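You operate a simulated robot arm through the tools that you are given. There is no shell and no other tool.

Carry out the task below with a simulated robot arm. There is one attempt and no reset: what you move stays moved.

Task
Power the small marker up and mark the block in its drawer.
Fine: leave it switched on, drawer in.

It is judged by the outcome, as a careful person would: the job done as asked, and still so three seconds after it is handed in. It fails if anything else is knocked over, pushed out of place, dropped, spilled or broken.

Robot
A 7-joint arm with a two-finger parallel gripper, fixed in place. Base frame: the origin is at the foot of the arm, x ahead of it, y to its left, z up. Lengths are in mm, angles in degrees, forces in N, time in s.
Its first joint turns from -166.0 to 166.0 degrees. Payload 3.43 kg.
The TCP is the grasp point between the finger pads, 30 mm short of the fingertips. In the tool frame z runs along the fingers and y along their closing line. Largest opening 94 mm; finger width 28, thickness 10; the body of the gripper, 50 by 96 mm, starts 55 mm behind the TCP.
Orientation is told as [roll, pitch, yaw] about the base's x, y, z axes, in that order, counted from this pose: with the fingers straight down and closing along the base's y, the tool's x points along the base's -x, its y along +y and its z along -z.

Tools
- The arm moves only by the tool step_arm. Its argument "plan" is a list of rows, each an object (a shift or turn left out is 0, a gripper value left out holds the last) with "linear": the shift along the tool's x, y, z in mm, a list of three; "delta_rot": the turn, a rotation vector about the tool's x, y, z in degrees, a list of three. In form: [{"linear": [tx, ty, tz], "delta_rot": [rx, ry, rz]}, ...]. A call has 1 to 20 rows; each row shifts and turns the commanded pose from where the row before left it, along the tool's axes as they then stand. "grip" is the opening in per cent of the stroke, from 0 (shut) to 100 (fully open), set as the call begins (left out, the last holds). A row lasts 0.2 s, in which the tool goes at most 50 mm and 8.6 degrees; a call with a longer step from one row to the next is refused whole, and so is a gripper value outside its range. A pose out of reach is approached as far as the arm can. The call stops where the force on the tool passes 40 N (or 10 N more than at its start, if that is more) or the arm is blocked; 0.2 s more then pass. Each finger travels about 45 mm/s and halts on what it meets, pressing with about 36 N; the grip force reading is that of the motor and also rises with nothing between the fingers. The clock runs only during rows and for 0.2 s after the last one: add rows that do not move to give the fingers time. It gives the time, the measured TCP pose, the force on the tool (base axes), the opening and the grip force at its end, in the units of the frame above (readings bear some noise), with the torque about the TCP (base axes, N m) and any sound that the robot's microphone picked up.
- Cameras (640 x 400 px; columns grow to the right, rows downward): "scene" is fixed at [211.4, -650.2, 1583.4]; the picture's right is [0.71, -0.71, 0.00], its down [-0.44, -0.44, -0.79] and it looks along [0.56, 0.55, -0.62] (base axes); focal length 338 px, centre (320, 200). "wrist" rides on the gripper at [76, 14, -103] in the tool frame; the picture's right is [-0.18, 0.98, 0.00], its down [-0.75, -0.14, -0.64] and it looks along [-0.63, -0.12, 0.77] (tool axes); focal length 243 px, centre (320, 200). There is no depth. A picture from a camera that has moved, and an enlarged one, comes with that camera's place and axes in the base frame and with its lens. The place of the scene camera against the robot may be out by one fixed shift of up to 12 mm in any direction.
- grab_frame(camera): a new picture of that camera. The clock stands still meanwhile.
- move_column(by): slides the trunk up (or, below 0, down) by that many mm; the arm rides with it, the base frame stays. It gives what a move gives, with no picture.
- enlarge(camera, box): a new picture of the part [left, top, right, bottom] of that camera's present view, enlarged. The clock stands still meanwhile.
- sign_off(): hands the job in; it is judged then, once.

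Nothing tells you positions but the pictures and the camera data. Unless the task says otherwise, let go and move clear before handing in.

The tools are called after ">>>" as a command line: name --argument value ..., lists and objects as JSON in quotes. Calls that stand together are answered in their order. step_arm: Moves the arm, as the interface text tells. Its arguments: {"type":"object","properties":{"plan":{"type":"array","items":{"type":"object","properties":{"linear":{"type":"array","items":{"type":"number"}},"delta_rot":{"type":"array","items":{"type":"number"}}}}},"grip":{"type":"number"}},"required":["plan"]} The other tools are called the same way: move_column (by) slides the trunk up or down; grab_frame (camera) takes a picture; enlarge (camera, box) takes an enlarged picture of a part of a camera's view; sign_off () hands the job in.

At the start:

```text
clock: 0.0
ee_pos: [343.1, -368.7, 1370.0]
orientation: [0.2, 0.5, 0.0]
force: [0.8, -0.1, 0.3]
torque: [0.0, 0.03, -0.04]
width: 94.2
grasp_force: 0.1
trunk travel left (down, up): [-350.0, 140.0]
```

scene: 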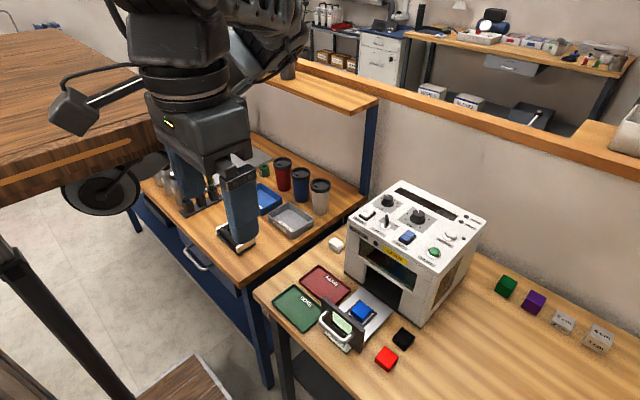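
wrist: 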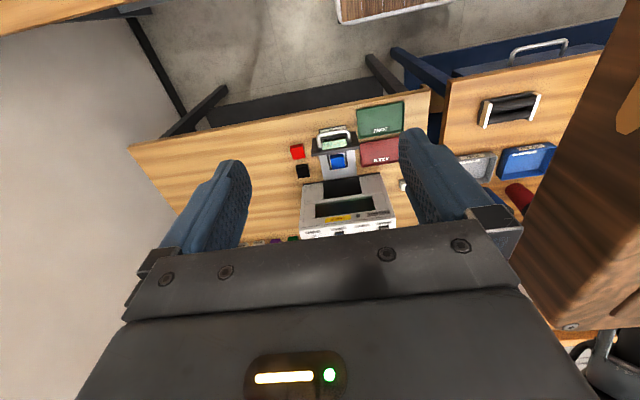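

I see a white machine with an open drawer holding a blue block, and controls on its top face. I'll look closer at the machine before moving.

>>> enlarge --camera "scene" --box '[330, 170, 500, 276]'

>>> enlarge --camera "scene" --box '[260, 240, 440, 380]'

>>> enlarge --camera "wrist" --box '[270, 90, 430, 240]'

```text
3.76 times, centred on (415, 223) of scene
camera zoom: at [211.4, -650.2, 1583.4], right [0.71, -0.71, 0.0], down [-0.44, -0.44, -0.79], along [0.56, 0.55, -0.62], focal length 1271 px, centre (-38, 113)
```

zoom: 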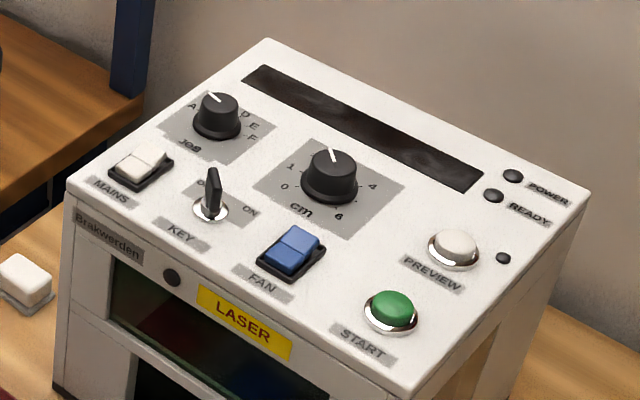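

```text
2.86 times, centred on (350, 310) of scene
camera zoom: at [211.4, -650.2, 1583.4], right [0.71, -0.71, 0.0], down [-0.44, -0.44, -0.79], along [0.56, 0.55, -0.62], focal length 965 px, centre (234, -114)
```

zoom: 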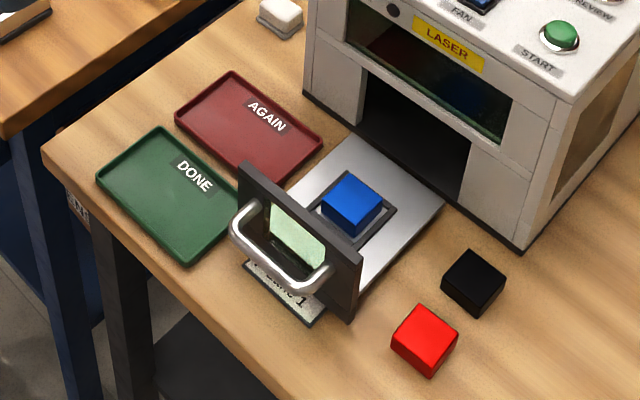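

```text
2.67 times, centred on (350, 165) of wrist
camera zoom: at [267.4, -353.9, 1473.0], right [0.18, 0.98, 0.0], down [0.76, -0.14, 0.63], along [0.62, -0.12, -0.77], focal length 647 px, centre (240, 293)
```

zoom: 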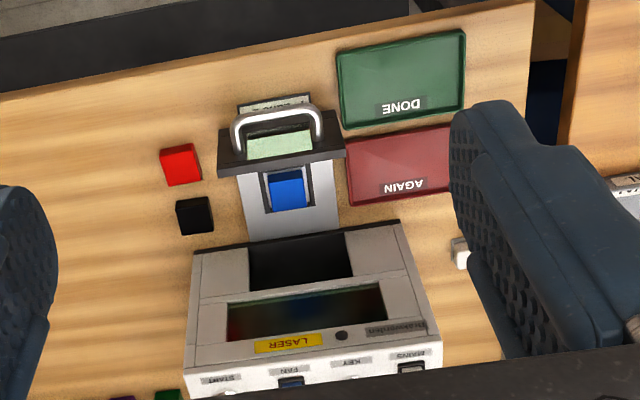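

The marker faces the robot (front toward -x), with its drawer out at about (650, -374, 820) and its sloped or flat panel at about z≈1020. There is a card under the drawer handle; I'll zoom in on that, the small white thing to the side and the labelled cubes.

>>> enlarge --camera "scene" --box '[315, 300, 375, 356]'

>>> enlarge --camera "scene" --box '[320, 225, 360, 265]'

>>> enlarge --camera "scene" --box '[480, 260, 640, 360]'

>>> enlarge --camera "scene" --box '[350, 175, 430, 225]'

```text
7.14 times, centred on (345, 328) of scene
camera zoom: at [211.4, -650.2, 1583.4], right [0.71, -0.71, 0.0], down [-0.44, -0.44, -0.79], along [0.56, 0.55, -0.62], focal length 2412 px, centre (141, -714)
```

zoom: 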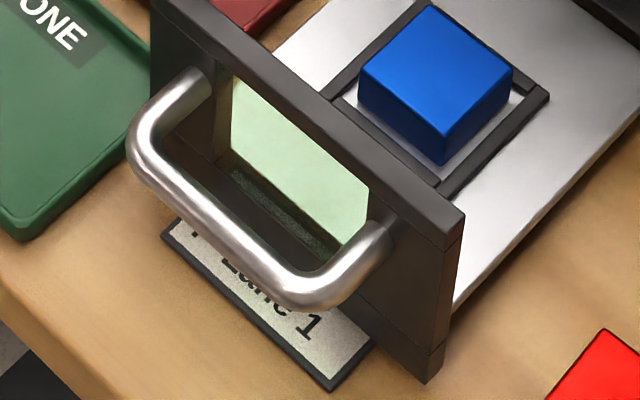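

```text
10.00 times, centred on (340, 245) of scene
camera zoom: at [211.4, -650.2, 1583.4], right [0.71, -0.71, 0.0], down [-0.44, -0.44, -0.79], along [0.56, 0.55, -0.62], focal length 3376 px, centre (120, -250)
```

zoom: 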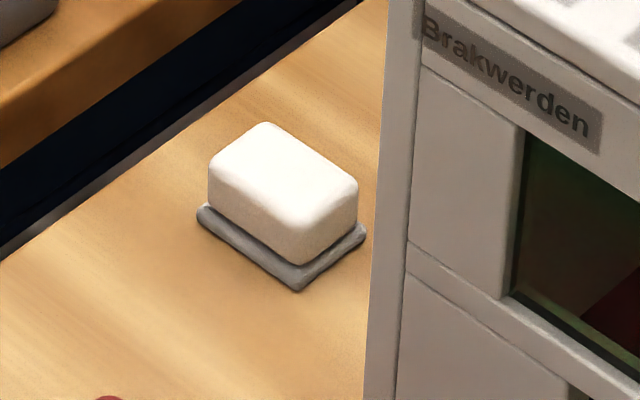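

```text
4.00 times, centred on (560, 310) of scene
camera zoom: at [211.4, -650.2, 1583.4], right [0.71, -0.71, 0.0], down [-0.44, -0.44, -0.79], along [0.56, 0.55, -0.62], focal length 1350 px, centre (-640, -240)
```

zoom: 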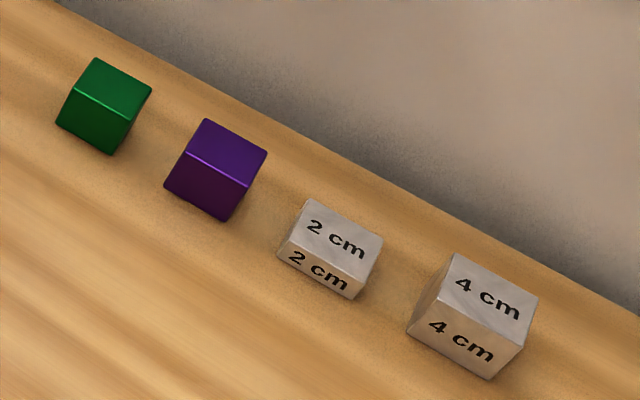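

```text
8.00 times, centred on (390, 200) of scene
camera zoom: at [211.4, -650.2, 1583.4], right [0.71, -0.71, 0.0], down [-0.44, -0.44, -0.79], along [0.56, 0.55, -0.62], focal length 2701 px, centre (-240, 200)
```

zoom: 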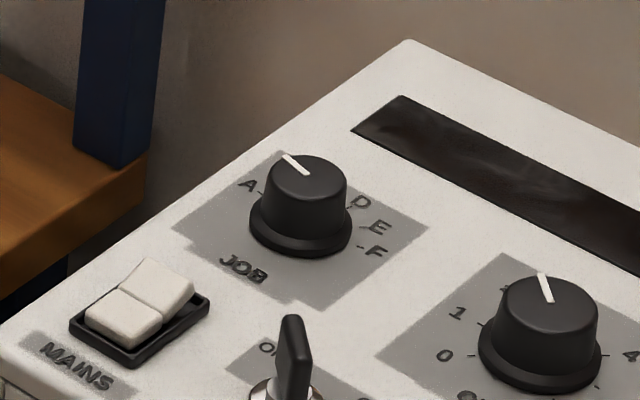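

Nothing but the marker needs touching so far: the reference cubes (2 cm, 4 cm) hint that the "cm" dial must match the block's height. I'll bring the wrist camera over the panel for a close look.

>>> step_arm --plan '[{"linear": [-38, 0, 15]}, {"linear": [-38, 0, 15]}, {"linear": [-38, 0, 15]}, {"linear": [-38, 0, 15]}, {"linear": [-38, 0, 15]}, {"linear": [-38, 0, 15]}, {"linear": [-38, 0, 15]}]'

>>> grab_frame --camera "wrist"

>>> grab_frame --camera "scene"

```text
clock: 1.6
ee_pos: [608.9, -367.9, 1262.5]
orientation: [0.2, 0.5, -0.2]
force: [0.8, 0.3, 0.0]
torque: [-0.03, -0.06, -0.02]
width: 94.1
grasp_force: 0.0
trunk travel left (down, up): [-350.0, 140.0]
```

```text
taken
camera wrist: at [532.3, -353.1, 1365.7], right [0.19, 0.98, 0.0], down [0.76, -0.14, 0.64], along [0.62, -0.12, -0.77], focal length 243 px, centre (320, 200)
```

wrist: 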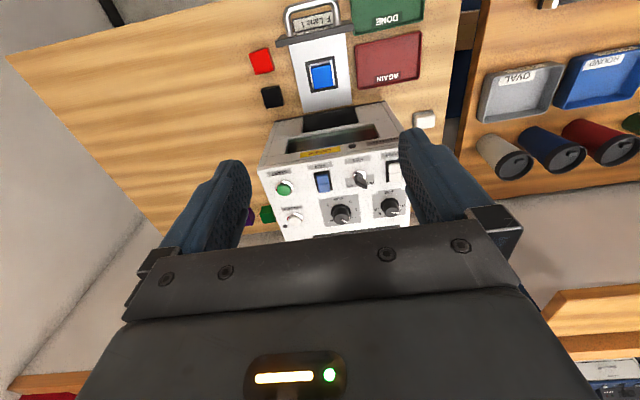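

```text
taken
```

scene: 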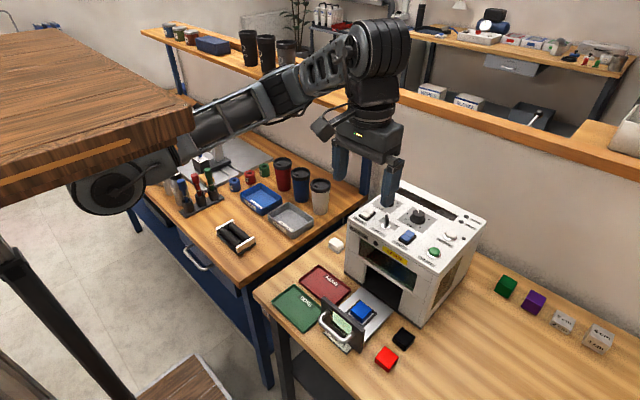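

The panel is now well within view of the wrist camera. I'll enlarge it to locate the controls, and the drawer to gauge the block's height.

>>> enlarge --camera "wrist" --box '[255, 140, 415, 240]'

>>> enlarge --camera "wrist" --box '[240, 0, 440, 125]'

>>> enlarge --camera "wrist" --box '[290, 40, 354, 104]'

>>> enlarge --camera "wrist" --box '[285, 0, 355, 50]'

```text
4.00 times, centred on (335, 190) of wrist
camera zoom: at [532.3, -353.1, 1365.7], right [0.19, 0.98, 0.0], down [0.76, -0.14, 0.64], along [0.62, -0.12, -0.77], focal length 970 px, centre (260, 240)
```

zoom: 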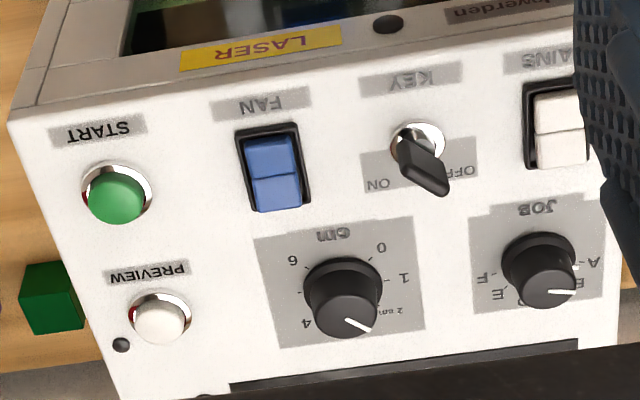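

```text
3.20 times, centred on (340, 62) of wrist
camera zoom: at [532.3, -353.1, 1365.7], right [0.19, 0.98, 0.0], down [0.76, -0.14, 0.64], along [0.62, -0.12, -0.77], focal length 776 px, centre (256, 640)
```

zoom: 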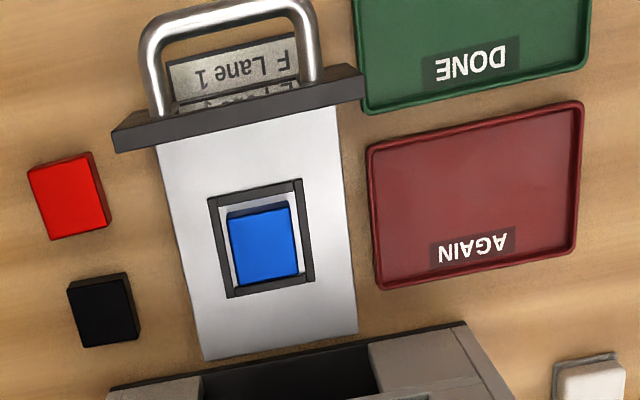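

```text
6.25 times, centred on (322, 72) of wrist
camera zoom: at [532.3, -353.1, 1365.7], right [0.19, 0.98, 0.0], down [0.76, -0.14, 0.64], along [0.62, -0.12, -0.77], focal length 1516 px, centre (308, 1000)
```

zoom: 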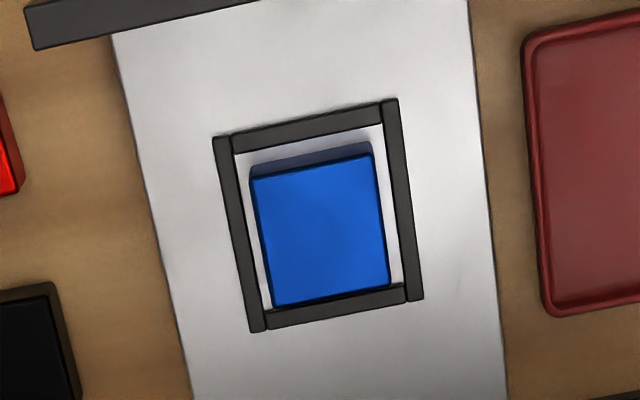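

```text
8.00 times, centred on (320, 25) of wrist
camera zoom: at [532.3, -353.1, 1365.7], right [0.19, 0.98, 0.0], down [0.76, -0.14, 0.64], along [0.62, -0.12, -0.77], focal length 1941 px, centre (320, 1600)
```

zoom: 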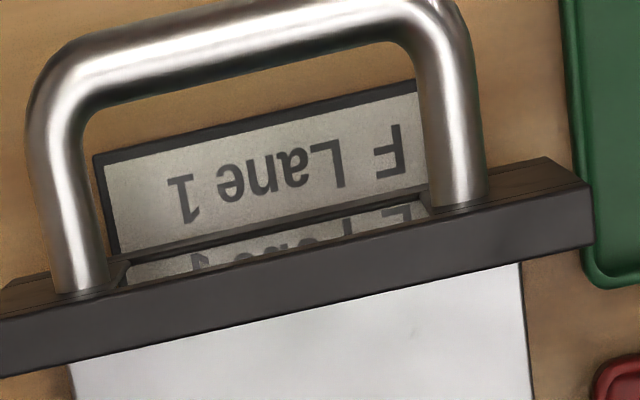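

Triangulating from both wrist views, the panel is flat at z≈1020, with START, FAN, KEY and MAINS along x≈773 and PREVIEW, cm and JOB along x≈847. I'll zoom further on the rockers, the key and the dials to read their present states.

>>> enlarge --camera "scene" --box '[355, 200, 385, 225]'

>>> enlarge --camera "scene" --box '[392, 222, 422, 247]'

>>> enlarge --camera "wrist" --box '[315, 165, 415, 230]'

>>> enlarge --camera "wrist" --box '[310, 165, 370, 205]'

```text
16.00 times, centred on (370, 212) of scene
camera zoom: at [211.4, -650.2, 1583.4], right [0.71, -0.71, 0.0], down [-0.44, -0.44, -0.79], along [0.56, 0.55, -0.62], focal length 5402 px, centre (-480, 0)
```

zoom: 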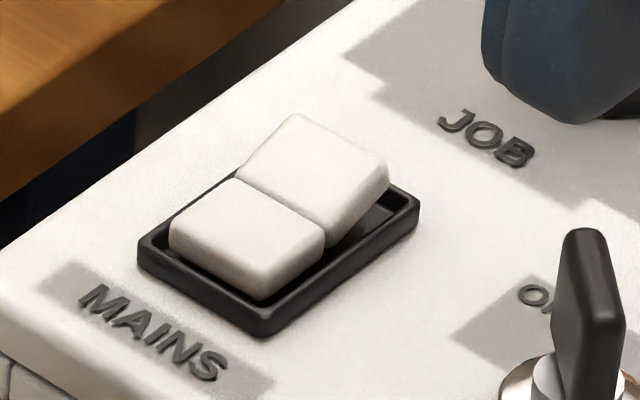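

```text
16.00 times, centred on (407, 234) of scene
camera zoom: at [211.4, -650.2, 1583.4], right [0.71, -0.71, 0.0], down [-0.44, -0.44, -0.79], along [0.56, 0.55, -0.62], focal length 5402 px, centre (-1072, -352)
```

zoom: 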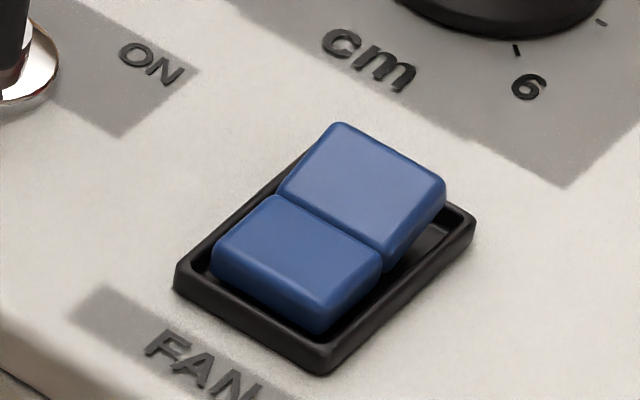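

```text
6.15 times, centred on (365, 198) of wrist
camera zoom: at [532.3, -353.1, 1365.7], right [0.19, 0.98, 0.0], down [0.76, -0.14, 0.64], along [0.62, -0.12, -0.77], focal length 1493 px, centre (43, 215)
```

zoom: 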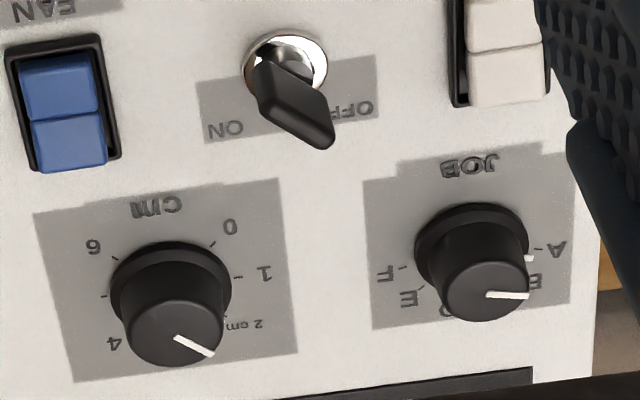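

```text
10.00 times, centred on (340, 185) of wrist
camera zoom: at [532.3, -353.1, 1365.7], right [0.19, 0.98, 0.0], down [0.76, -0.14, 0.64], along [0.62, -0.12, -0.77], focal length 2426 px, centre (120, 350)
```

zoom: 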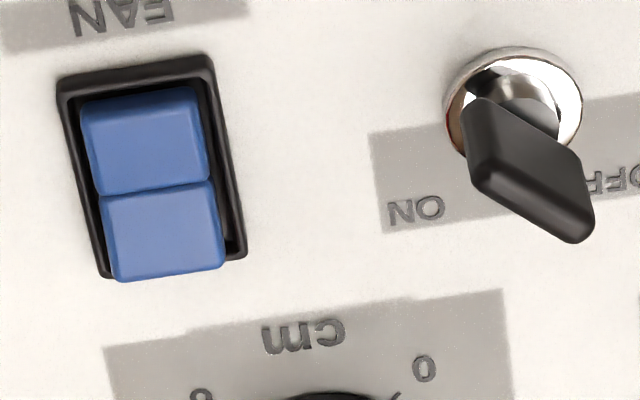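

Both rockers have their back half raised and the front half down (off), the key points to OFF, JOB points at A, and the cm dial is near 2. I'll measure the blue block's height more carefully and compare it with the labelled gauge blocks.

>>> enlarge --camera "scene" --box '[342, 294, 384, 324]'

>>> enlarge --camera "scene" --box '[545, 305, 620, 358]'

>>> enlarge --camera "scene" --box '[370, 320, 420, 375]'

>>> enlarge --camera "scene" --box '[485, 265, 560, 320]'

```text
13.33 times, centred on (363, 309) of scene
camera zoom: at [211.4, -650.2, 1583.4], right [0.71, -0.71, 0.0], down [-0.44, -0.44, -0.79], along [0.56, 0.55, -0.62], focal length 4502 px, centre (-253, -1253)
```

zoom: 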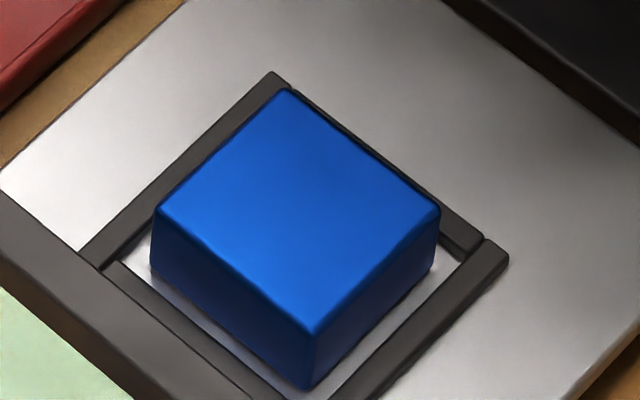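

```text
7.55 times, centred on (582, 332) of scene
camera zoom: at [211.4, -650.2, 1583.4], right [0.71, -0.71, 0.0], down [-0.44, -0.44, -0.79], along [0.56, 0.55, -0.62], focal length 2548 px, centre (-1661, -792)
```

zoom: 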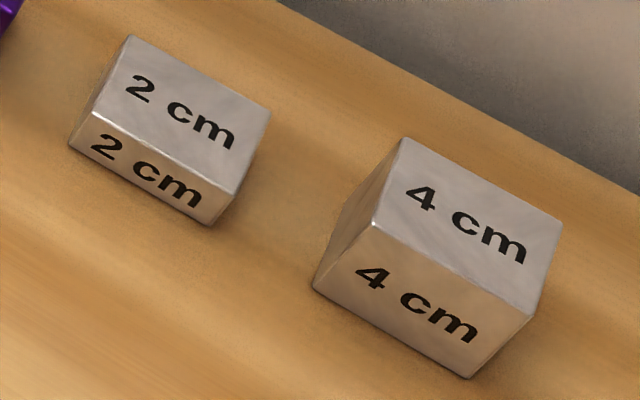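

```text
7.27 times, centred on (395, 348) of scene
camera zoom: at [211.4, -650.2, 1583.4], right [0.71, -0.71, 0.0], down [-0.44, -0.44, -0.79], along [0.56, 0.55, -0.62], focal length 2456 px, centre (-226, -873)
```

zoom: 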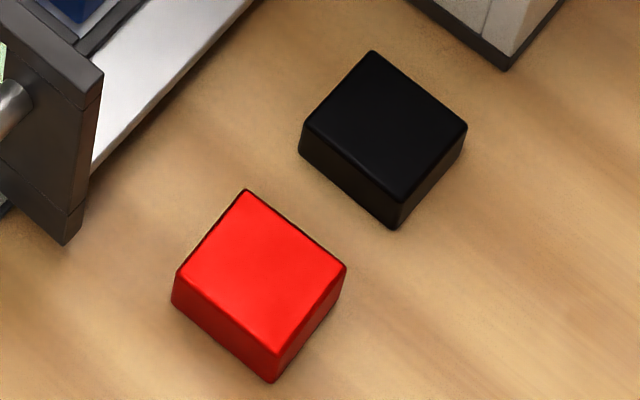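

```text
7.27 times, centred on (522, 292) of scene
camera zoom: at [211.4, -650.2, 1583.4], right [0.71, -0.71, 0.0], down [-0.44, -0.44, -0.79], along [0.56, 0.55, -0.62], focal length 2456 px, centre (-1153, -473)
```

zoom: 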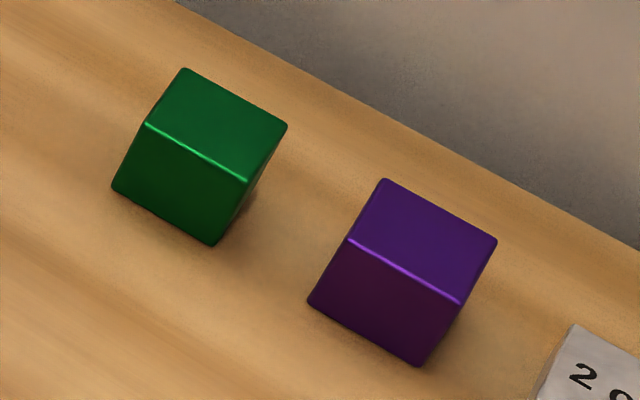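

The blue block measures about 40×40×20 mm, so 2 cm. I'll zoom tightly on the cm and JOB dials to see exactly where they point.

>>> enlarge --camera "wrist" --box '[318, 192, 366, 229]'

>>> enlarge --camera "wrist" --box '[368, 185, 412, 222]'

>>> enlarge --camera "scene" --box '[395, 200, 445, 235]'

```text
10.81 times, centred on (342, 210) of wrist
camera zoom: at [532.3, -353.1, 1365.7], right [0.19, 0.98, 0.0], down [0.76, -0.14, 0.64], along [0.62, -0.12, -0.77], focal length 2623 px, centre (82, 86)
```

zoom: 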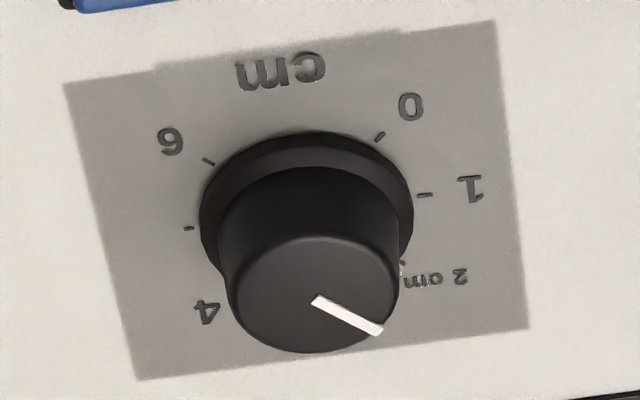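

```text
10.81 times, centred on (390, 204) of wrist
camera zoom: at [532.3, -353.1, 1365.7], right [0.19, 0.98, 0.0], down [0.76, -0.14, 0.64], along [0.62, -0.12, -0.77], focal length 2623 px, centre (-437, 162)
```

zoom: 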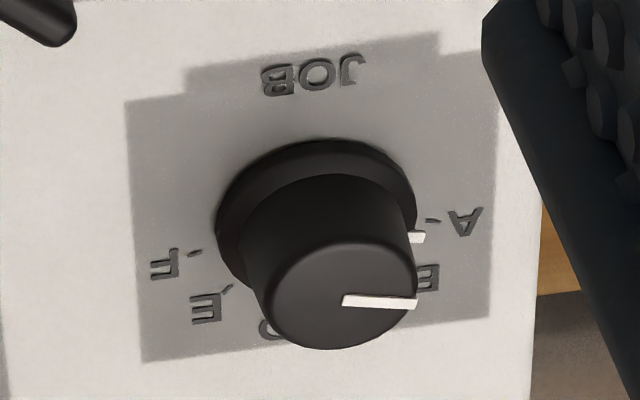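

```text
11.43 times, centred on (420, 218) of scene
camera zoom: at [211.4, -650.2, 1583.4], right [0.71, -0.71, 0.0], down [-0.44, -0.44, -0.79], along [0.56, 0.55, -0.62], focal length 3859 px, centre (-823, 0)
```

zoom: 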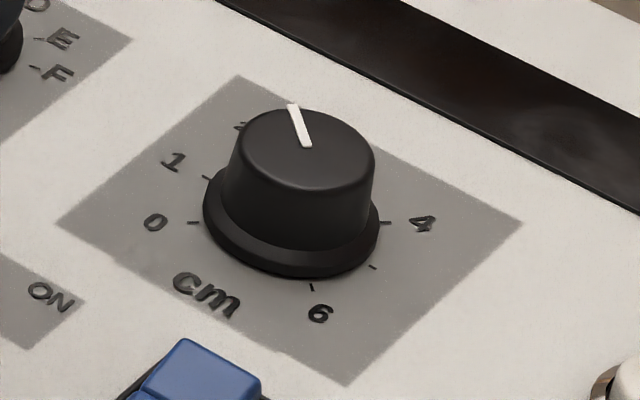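

The cm dial already points at 2 (measured 43.6° against the 45° tick), matching the 2 cm block, and JOB points at A, which the task doesn't ask to change. First I'll switch MAINS on: close the fingers and hover over its raised back half at about (786, -271).

>>> step_arm --plan '[{"linear": [-36, 19.5, 0]}, {"linear": [-36, 19.5, 0]}, {"linear": [-36, 19.5, 0]}, {"linear": [-36, 19.5, 0]}, {"linear": [-33, 19, 0]}, {"linear": [0, 0, 40]}, {"linear": [0, 0, 40]}, {"linear": [0, 0, 40]}, {"linear": [0, 0, 30]}, {"linear": [0, 0, 0]}]' --grip 0

>>> grab_frame --camera "wrist"

>>> grab_frame --camera "scene"

```text
clock: 3.8
ee_pos: [784.0, -269.9, 1110.0]
orientation: [0.2, 0.5, 0.0]
force: [0.1, -0.1, 0.2]
torque: [0.01, 0.01, 0.0]
width: 0.0
grasp_force: 33.0
trunk travel left (down, up): [-350.0, 140.0]
```

```text
taken
camera wrist: at [708.3, -254.5, 1213.6], right [0.18, 0.98, 0.0], down [0.76, -0.14, 0.63], along [0.62, -0.12, -0.77], focal length 243 px, centre (320, 200)
```

wrist: 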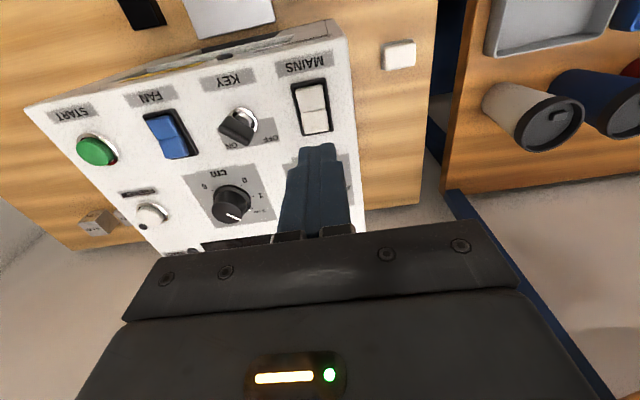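

```text
taken
```

scene: 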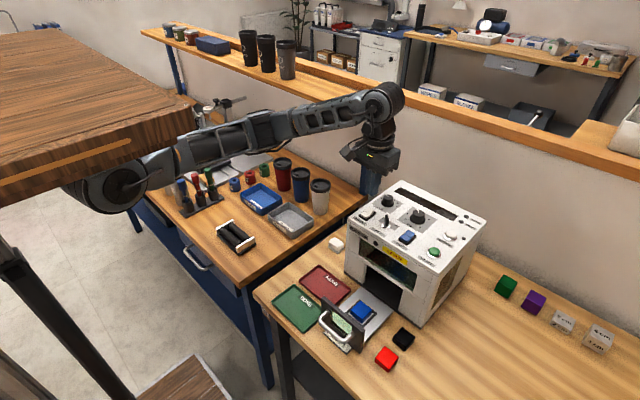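

The closed fingers hover at z≈1110 just behind MAINS in the view. I'll zoom to refine the rocker's position and see the key from here.

>>> enlarge --camera "wrist" --box '[270, 60, 370, 160]'

>>> enlarge --camera "wrist" --box '[205, 85, 285, 155]'

>>> enlarge --camera "wrist" --box '[40, 80, 240, 240]'

```text
4.00 times, centred on (320, 110) of wrist
camera zoom: at [708.3, -254.5, 1213.6], right [0.18, 0.98, 0.0], down [0.76, -0.14, 0.63], along [0.62, -0.12, -0.77], focal length 970 px, centre (320, 560)
```

zoom: 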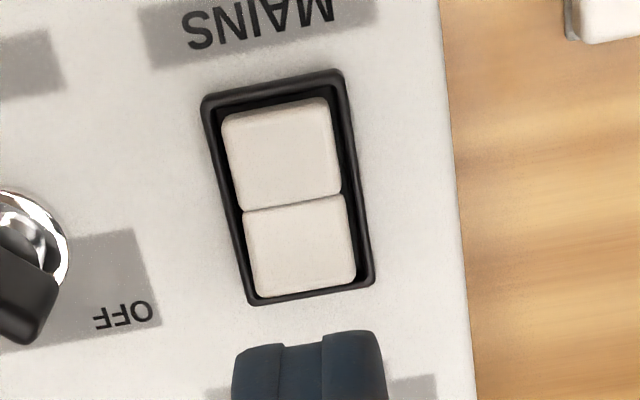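

```text
5.71 times, centred on (245, 120) of wrist
camera zoom: at [708.3, -254.5, 1213.6], right [0.18, 0.98, 0.0], down [0.76, -0.14, 0.63], along [0.62, -0.12, -0.77], focal length 1386 px, centre (749, 657)
```

zoom: 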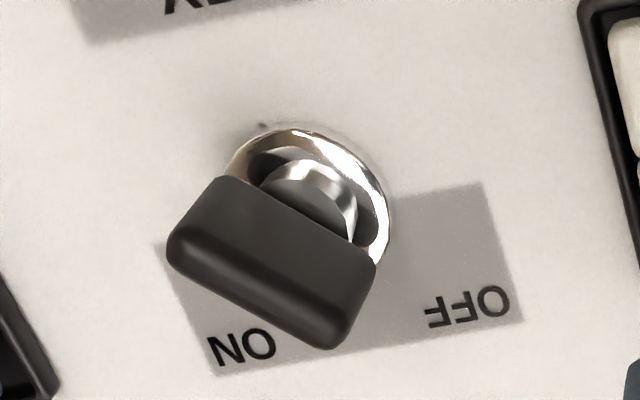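

```text
2.50 times, centred on (140, 160) of wrist
camera zoom: at [708.3, -254.5, 1213.6], right [0.18, 0.98, 0.0], down [0.76, -0.14, 0.63], along [0.62, -0.12, -0.77], focal length 606 px, centre (770, 300)
```

zoom: 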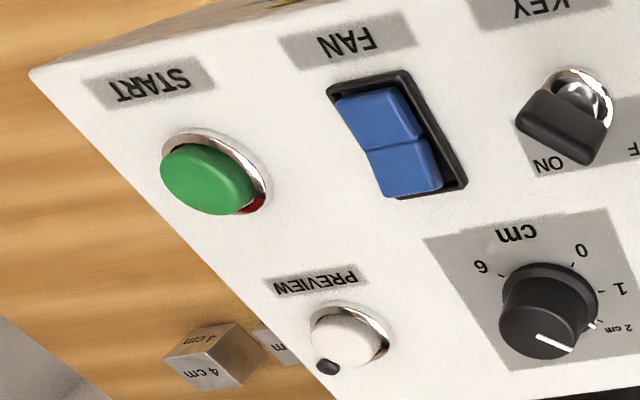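

MAINS' housing spans x≈751–791 at y≈-272, so my x is right and I'll shift 3 mm in y. Now descending gently onto its raised back half.

>>> step_arm --plan '[{"linear": [-1, -3, 20]}, {"linear": [0, 0, 20]}, {"linear": [0, 0, 3]}, {"linear": [0, 0, 3]}, {"linear": [0, 0, 0]}]'

>>> enlarge --camera "wrist" --box '[270, 60, 370, 160]'

>>> enlarge --camera "scene" --box '[350, 170, 500, 270]'

```text
clock: 5.0
ee_pos: [784.5, -272.9, 1065.2]
orientation: [0.2, 0.4, 0.0]
force: [0.1, -0.9, 0.0]
torque: [0.0, -0.04, 0.0]
width: 0.2
grasp_force: 32.6
trunk travel left (down, up): [-350.0, 140.0]
```

```text
4.00 times, centred on (320, 110) of wrist
camera zoom: at [708.7, -258.7, 1168.2], right [0.18, 0.98, 0.0], down [0.76, -0.14, 0.63], along [0.62, -0.12, -0.77], focal length 970 px, centre (320, 560)
```

zoom: 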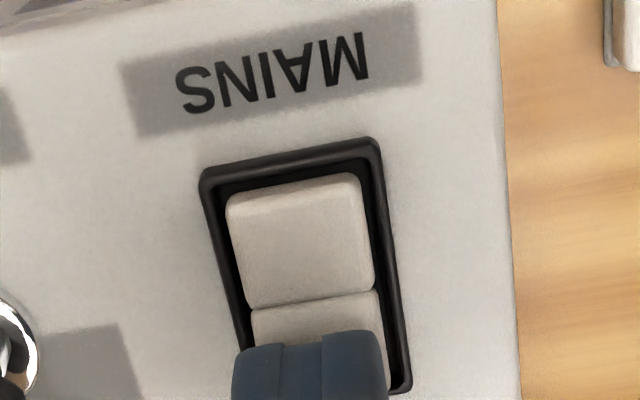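

```text
4.00 times, centred on (425, 220) of scene
camera zoom: at [211.4, -650.2, 1583.4], right [0.71, -0.71, 0.0], down [-0.44, -0.44, -0.79], along [0.56, 0.55, -0.62], focal length 1350 px, centre (-100, 120)
```

zoom: 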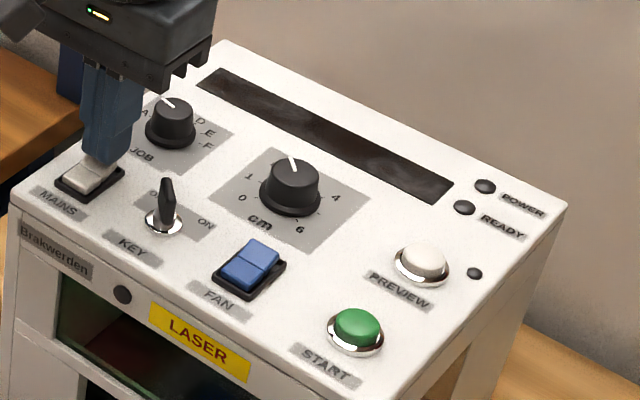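

The tip is right over the back half, not yet in contact. I'll continue down in small steps.

>>> step_arm --plan '[{"linear": [0, 0, 2]}, {"linear": [0, 0, 2]}, {"linear": [0, 0, 2]}, {"linear": [0, 0, 0]}]'

>>> enlarge --camera "scene" --box '[350, 170, 500, 270]'

```text
clock: 6.0
ee_pos: [783.4, -273.6, 1061.0]
orientation: [0.1, 0.4, 0.1]
force: [0.7, 0.6, 15.4]
torque: [-0.04, 0.21, -0.04]
width: 0.2
grasp_force: 33.1
trunk travel left (down, up): [-350.0, 140.0]
```

```text
4.00 times, centred on (425, 220) of scene
camera zoom: at [211.4, -650.2, 1583.4], right [0.71, -0.71, 0.0], down [-0.44, -0.44, -0.79], along [0.56, 0.55, -0.62], focal length 1350 px, centre (-100, 120)
```

zoom: 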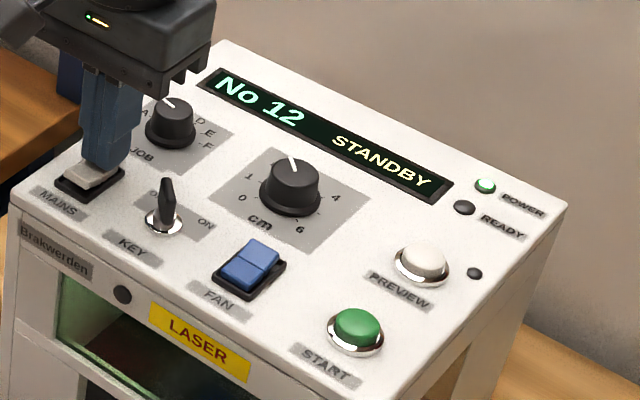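

MAINS is on: the POWER lamp glows and the display reads "No 12 STANDBY". Next I'll lift and move across to FAN's raised back half at about (785, -393).

>>> step_arm --plan '[{"linear": [0, 0, -25]}, {"linear": [0, 0, -25]}, {"linear": [0, -40, 0]}, {"linear": [0, -40, 0]}, {"linear": [0, -40, 0]}, {"linear": [0, 0, 0]}]'

>>> grab_frame --camera "wrist"

>>> enlarge --camera "wrist" --box '[270, 60, 370, 160]'

>>> enlarge --camera "wrist" --box '[350, 70, 440, 150]'

```text
clock: 7.4
ee_pos: [782.2, -395.0, 1108.1]
orientation: [0.2, 0.5, 0.0]
force: [0.4, -0.8, 0.6]
torque: [0.04, 0.02, 0.02]
width: 0.0
grasp_force: 33.4
trunk travel left (down, up): [-350.0, 140.0]
```

```text
taken
camera wrist: at [707.9, -379.4, 1211.5], right [0.18, 0.98, 0.0], down [0.76, -0.14, 0.63], along [0.62, -0.12, -0.77], focal length 243 px, centre (320, 200)
```

wrist: 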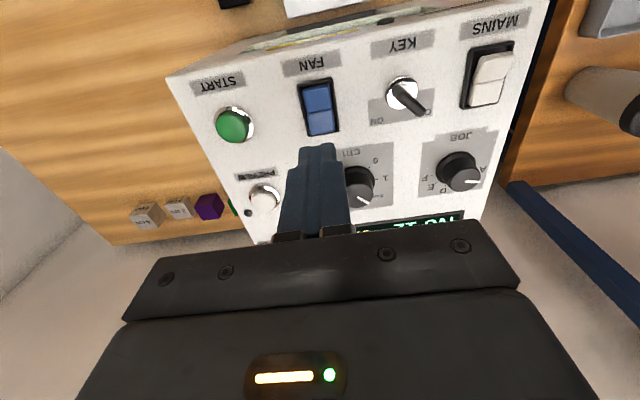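

```text
4.00 times, centred on (320, 110) of wrist
camera zoom: at [707.9, -379.4, 1211.5], right [0.18, 0.98, 0.0], down [0.76, -0.14, 0.63], along [0.62, -0.12, -0.77], focal length 970 px, centre (320, 560)
```

zoom: 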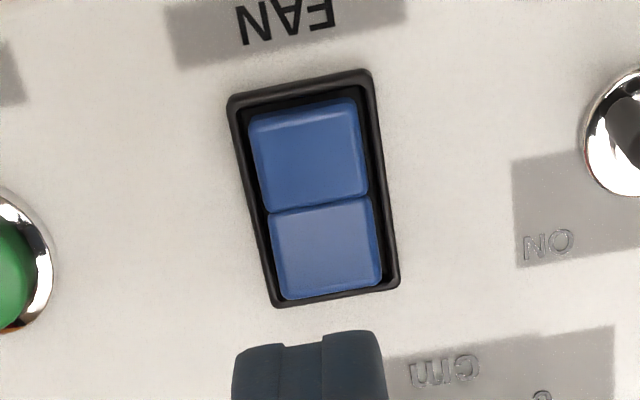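

```text
5.00 times, centred on (395, 110) of wrist
camera zoom: at [707.9, -379.4, 1211.5], right [0.18, 0.98, 0.0], down [0.76, -0.14, 0.63], along [0.62, -0.12, -0.77], focal length 1213 px, centre (-55, 650)
```

zoom: 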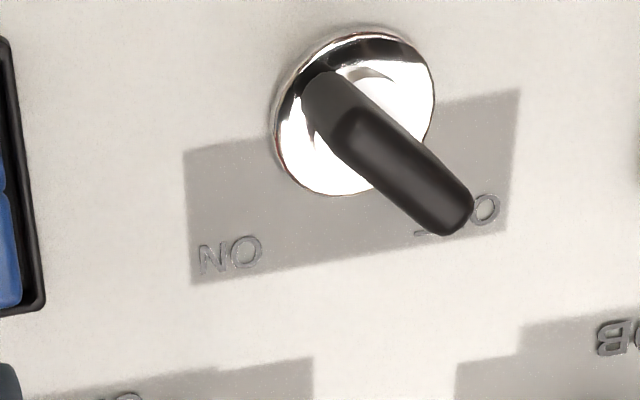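

FAN's back half is at about (779–786, -391), so I'll nudge 2 mm in x and y and press it the same way as MAINS.

>>> step_arm --plan '[{"linear": [-2, 2, 20]}, {"linear": [0, 0, 20]}, {"linear": [0, 0, 3]}, {"linear": [0, 0, 2]}, {"linear": [0, 0, 2]}, {"linear": [0, 0, 2]}, {"linear": [0, 0, 1]}, {"linear": [0, 0, 0]}]'

>>> enlarge --camera "scene" --box '[350, 170, 500, 270]'

```text
clock: 9.2
ee_pos: [786.7, -392.7, 1059.4]
orientation: [0.1, 0.3, 0.0]
force: [1.4, 1.7, 15.1]
torque: [0.06, 0.17, -0.14]
width: 0.0
grasp_force: 33.2
trunk travel left (down, up): [-350.0, 140.0]
```

```text
4.00 times, centred on (425, 220) of scene
camera zoom: at [211.4, -650.2, 1583.4], right [0.71, -0.71, 0.0], down [-0.44, -0.44, -0.79], along [0.56, 0.55, -0.62], focal length 1350 px, centre (-100, 120)
```

zoom: 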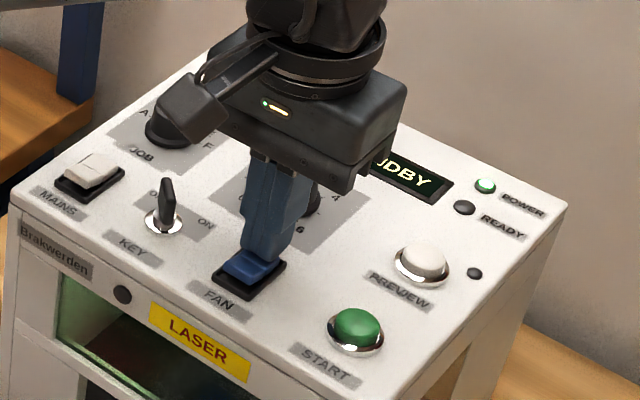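

FAN has toggled (its front half is now up). I'll lift, open the fingers part way, move over the key at about (770, -329) and turn the gripper 45° so that the fingers straddle the key's blade, which lies 45° toward OFF.

>>> step_arm --plan '[{"linear": [0, 0, -25]}, {"linear": [0, 0, -30]}, {"linear": [7, 31, 0]}, {"linear": [7.5, 31.4, 0]}, {"delta_rot": [0, 0, -8]}, {"delta_rot": [0, 0, -8]}, {"delta_rot": [0, 0, -8]}, {"delta_rot": [0, 0, -8]}, {"delta_rot": [0, 0, -8]}, {"delta_rot": [0, 0, -5]}, {"linear": [0, 0, 0]}]' --grip 43

>>> grab_frame --camera "wrist"

>>> enlarge --camera "scene" --box '[350, 170, 500, 270]'

>>> enlarge --camera "wrist" --box '[260, 60, 380, 180]'

```text
clock: 11.6
ee_pos: [773.3, -328.8, 1113.9]
orientation: [0.6, 0.1, 45.2]
force: [0.0, 0.2, -0.1]
torque: [0.0, 0.01, -0.03]
width: 40.4
grasp_force: 0.1
trunk travel left (down, up): [-350.0, 140.0]
```

```text
taken
camera wrist: at [709.1, -372.4, 1217.1], right [-0.57, 0.82, 0.01], down [0.64, 0.43, 0.64], along [0.52, 0.37, -0.77], focal length 243 px, centre (320, 200)
```

wrist: 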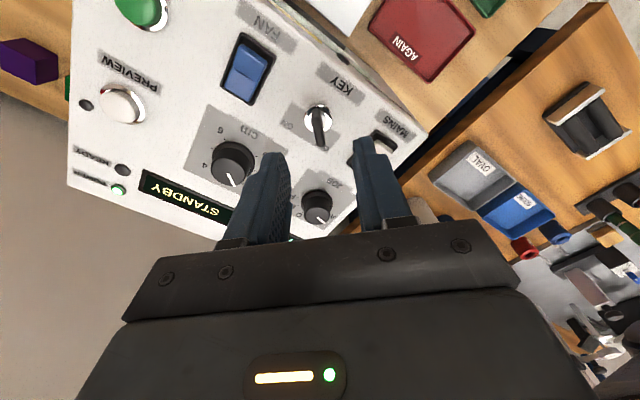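

```text
4.00 times, centred on (425, 220) of scene
camera zoom: at [211.4, -650.2, 1583.4], right [0.71, -0.71, 0.0], down [-0.44, -0.44, -0.79], along [0.56, 0.55, -0.62], focal length 1350 px, centre (-100, 120)
```

zoom: 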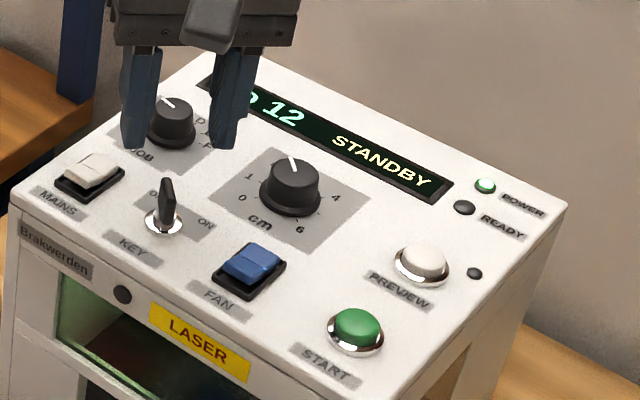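

```text
3.33 times, centred on (320, 120) of wrist
camera zoom: at [709.1, -372.4, 1217.1], right [-0.57, 0.82, 0.01], down [0.64, 0.43, 0.64], along [0.52, 0.37, -0.77], focal length 809 px, centre (320, 467)
```

zoom: 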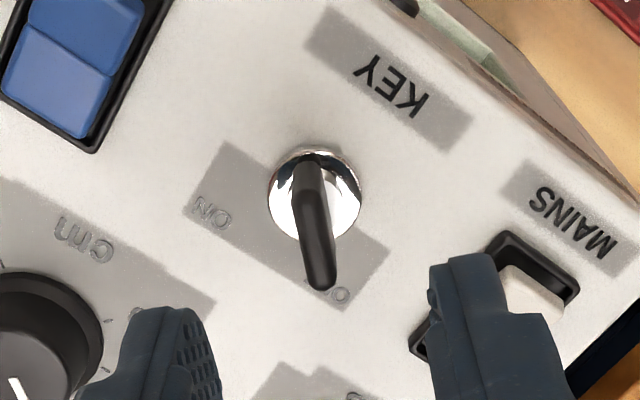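

FAN is on, and the key blade is centred between the fingers to within 2 mm. I'll correct that offset and descend around the blade.

>>> step_arm --plan '[{"linear": [1.7, -0.4, 0]}, {"linear": [0, 0, 20]}, {"linear": [0, 0, 20]}, {"linear": [0, 0, 9]}, {"linear": [0, 0, 0]}]'

>>> enlarge --camera "wrist" --box '[260, 60, 380, 180]'

>>> enlarge --camera "scene" --box '[350, 190, 410, 240]'

```text
clock: 12.8
ee_pos: [772.1, -330.4, 1063.5]
orientation: [0.4, 0.2, 45.0]
force: [-0.6, 0.8, -0.5]
torque: [0.02, 0.03, 0.02]
width: 40.5
grasp_force: 0.0
trunk travel left (down, up): [-350.0, 140.0]
```

```text
3.33 times, centred on (320, 120) of wrist
camera zoom: at [707.5, -373.9, 1167.8], right [-0.56, 0.83, 0.01], down [0.64, 0.43, 0.64], along [0.52, 0.37, -0.77], focal length 809 px, centre (320, 467)
```

zoom: 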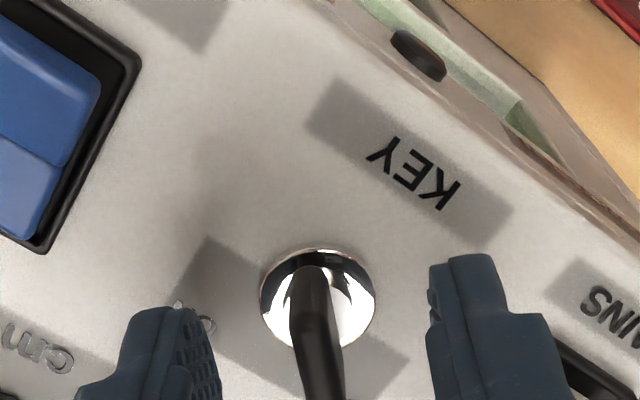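

```text
8.00 times, centred on (380, 215) of scene
camera zoom: at [211.4, -650.2, 1583.4], right [0.71, -0.71, 0.0], down [-0.44, -0.44, -0.79], along [0.56, 0.55, -0.62], focal length 2701 px, centre (-160, 80)
```

zoom: 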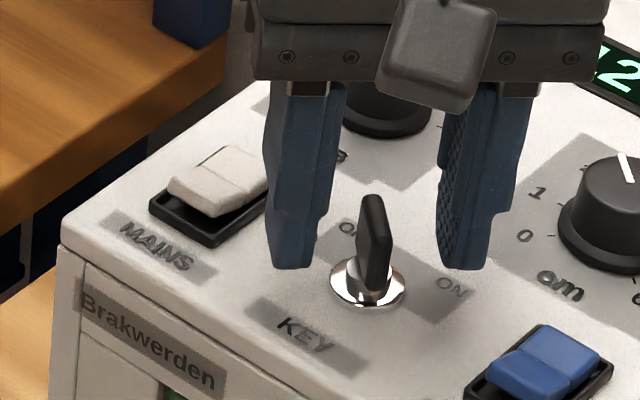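

The blade stands midway between the fingers. Now I'll close on it.

>>> step_arm --plan '[{"linear": [0, 0, 0]}, {"linear": [0, 0, 0]}, {"linear": [0, 0, 0]}, {"linear": [0, 0, 0]}]' --grip 0

>>> enlarge --camera "scene" --box '[350, 190, 410, 240]'

```text
clock: 13.8
ee_pos: [771.5, -331.1, 1065.8]
orientation: [0.5, 0.2, 45.1]
force: [4.0, -4.0, -1.5]
torque: [-0.58, -0.49, 0.0]
width: 7.0
grasp_force: 41.1
trunk travel left (down, up): [-350.0, 140.0]
```

```text
8.00 times, centred on (380, 215) of scene
camera zoom: at [211.4, -650.2, 1583.4], right [0.71, -0.71, 0.0], down [-0.44, -0.44, -0.79], along [0.56, 0.55, -0.62], focal length 2701 px, centre (-160, 80)
```

zoom: 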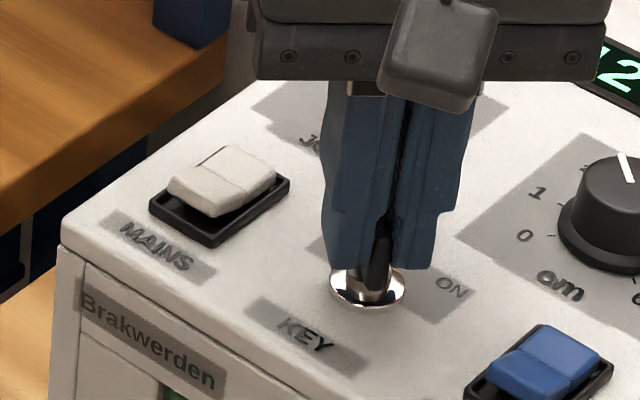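

The blade is gripped (7 mm wide). Now turn it clockwise (seen from above) toward ON, half the way first.

>>> step_arm --plan '[{"delta_rot": [0, 0, 7.5]}, {"delta_rot": [0, 0, 7.5]}, {"delta_rot": [0, 0, 7.5]}, {"delta_rot": [0, 0, 7.5]}, {"delta_rot": [0, 0, 7.5]}, {"delta_rot": [0, 0, 7.5]}, {"linear": [0, 0, 0]}]'

>>> enlarge --camera "scene" --box '[350, 170, 500, 270]'

```text
clock: 15.4
ee_pos: [772.4, -329.7, 1064.5]
orientation: [0.3, 0.6, -0.1]
force: [-4.2, 7.2, -3.9]
torque: [-0.15, -0.83, 0.0]
width: 7.0
grasp_force: 41.6
trunk travel left (down, up): [-350.0, 140.0]
```

```text
4.00 times, centred on (425, 220) of scene
camera zoom: at [211.4, -650.2, 1583.4], right [0.71, -0.71, 0.0], down [-0.44, -0.44, -0.79], along [0.56, 0.55, -0.62], focal length 1350 px, centre (-100, 120)
```

zoom: 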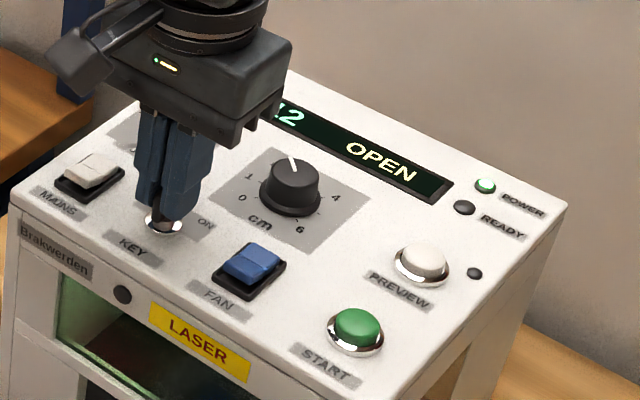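

The display changed from STANDBY to OPEN, so the key is registering and the drawer is the next thing. I'll finish the turn to the ON mark.

>>> step_arm --plan '[{"delta_rot": [0, 0, 7.5]}, {"delta_rot": [0, 0, 7.5]}, {"delta_rot": [0, 0, 7.5]}, {"delta_rot": [0, 0, 7.5]}, {"delta_rot": [0, 0, 7.5]}, {"delta_rot": [0, 0, 4]}, {"linear": [0, 0, 0]}]'

>>> enlarge --camera "scene" --box '[350, 170, 500, 270]'

```text
clock: 17.0
ee_pos: [771.7, -329.7, 1064.1]
orientation: [-0.1, 0.6, -41.5]
force: [-2.3, 16.4, -2.0]
torque: [1.32, 0.79, -0.01]
width: 7.0
grasp_force: 40.8
trunk travel left (down, up): [-350.0, 140.0]
```

```text
4.00 times, centred on (425, 220) of scene
camera zoom: at [211.4, -650.2, 1583.4], right [0.71, -0.71, 0.0], down [-0.44, -0.44, -0.79], along [0.56, 0.55, -0.62], focal length 1350 px, centre (-100, 120)
```

zoom: 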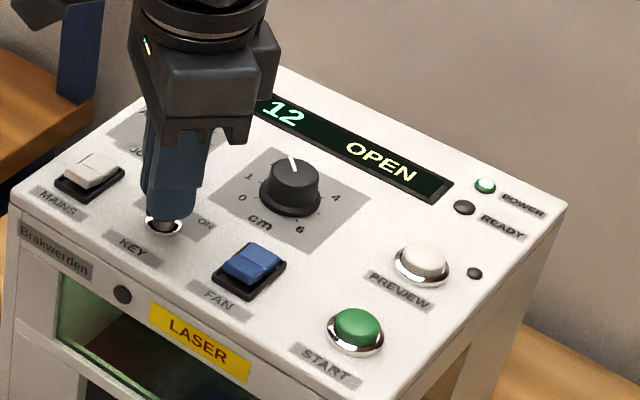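

The key is at about -42°, aligned with the ON mark. I'll release it and rise straight up, then check.

>>> step_arm --plan '[{"linear": [0, 0, 0]}, {"linear": [0, 0, 0]}, {"linear": [0, 0, 0]}, {"linear": [0, 0, -20]}, {"linear": [0, 0, -30]}, {"linear": [0, 0, -30]}, {"linear": [0, 0, 0]}]' --grip 43

>>> enlarge --camera "scene" --box '[350, 170, 500, 270]'

>>> grab_frame --camera "wrist"

>>> enlarge --camera "scene" --box '[260, 240, 440, 380]'

```text
clock: 18.6
ee_pos: [771.7, -330.9, 1143.4]
orientation: [-0.3, 0.5, -41.5]
force: [0.2, -0.5, 0.3]
torque: [-0.01, 0.02, -0.01]
width: 40.5
grasp_force: 0.0
trunk travel left (down, up): [-350.0, 140.0]
```

```text
4.00 times, centred on (425, 220) of scene
camera zoom: at [211.4, -650.2, 1583.4], right [0.71, -0.71, 0.0], down [-0.44, -0.44, -0.79], along [0.56, 0.55, -0.62], focal length 1350 px, centre (-100, 120)
```

zoom: 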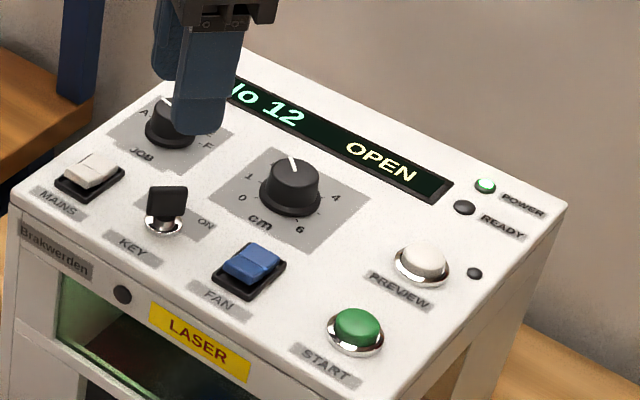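

```text
taken
camera wrist: at [724.7, -269.2, 1247.9], right [0.79, 0.61, 0.0], down [0.48, -0.61, 0.64], along [0.39, -0.5, -0.77], focal length 243 px, centre (320, 200)
```

wrist: 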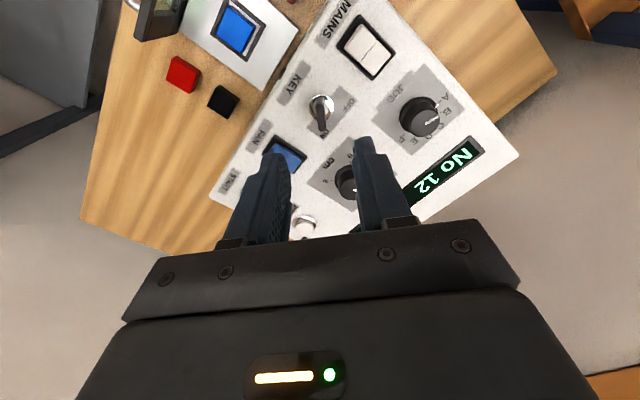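

```text
2.86 times, centred on (350, 310) of scene
camera zoom: at [211.4, -650.2, 1583.4], right [0.71, -0.71, 0.0], down [-0.44, -0.44, -0.79], along [0.56, 0.55, -0.62], focal length 965 px, centre (234, -114)
```

zoom: 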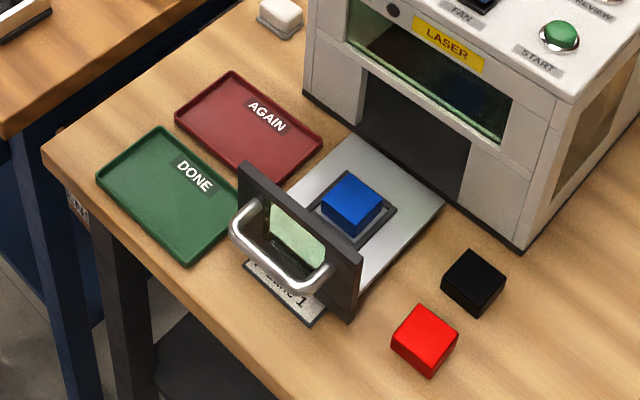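

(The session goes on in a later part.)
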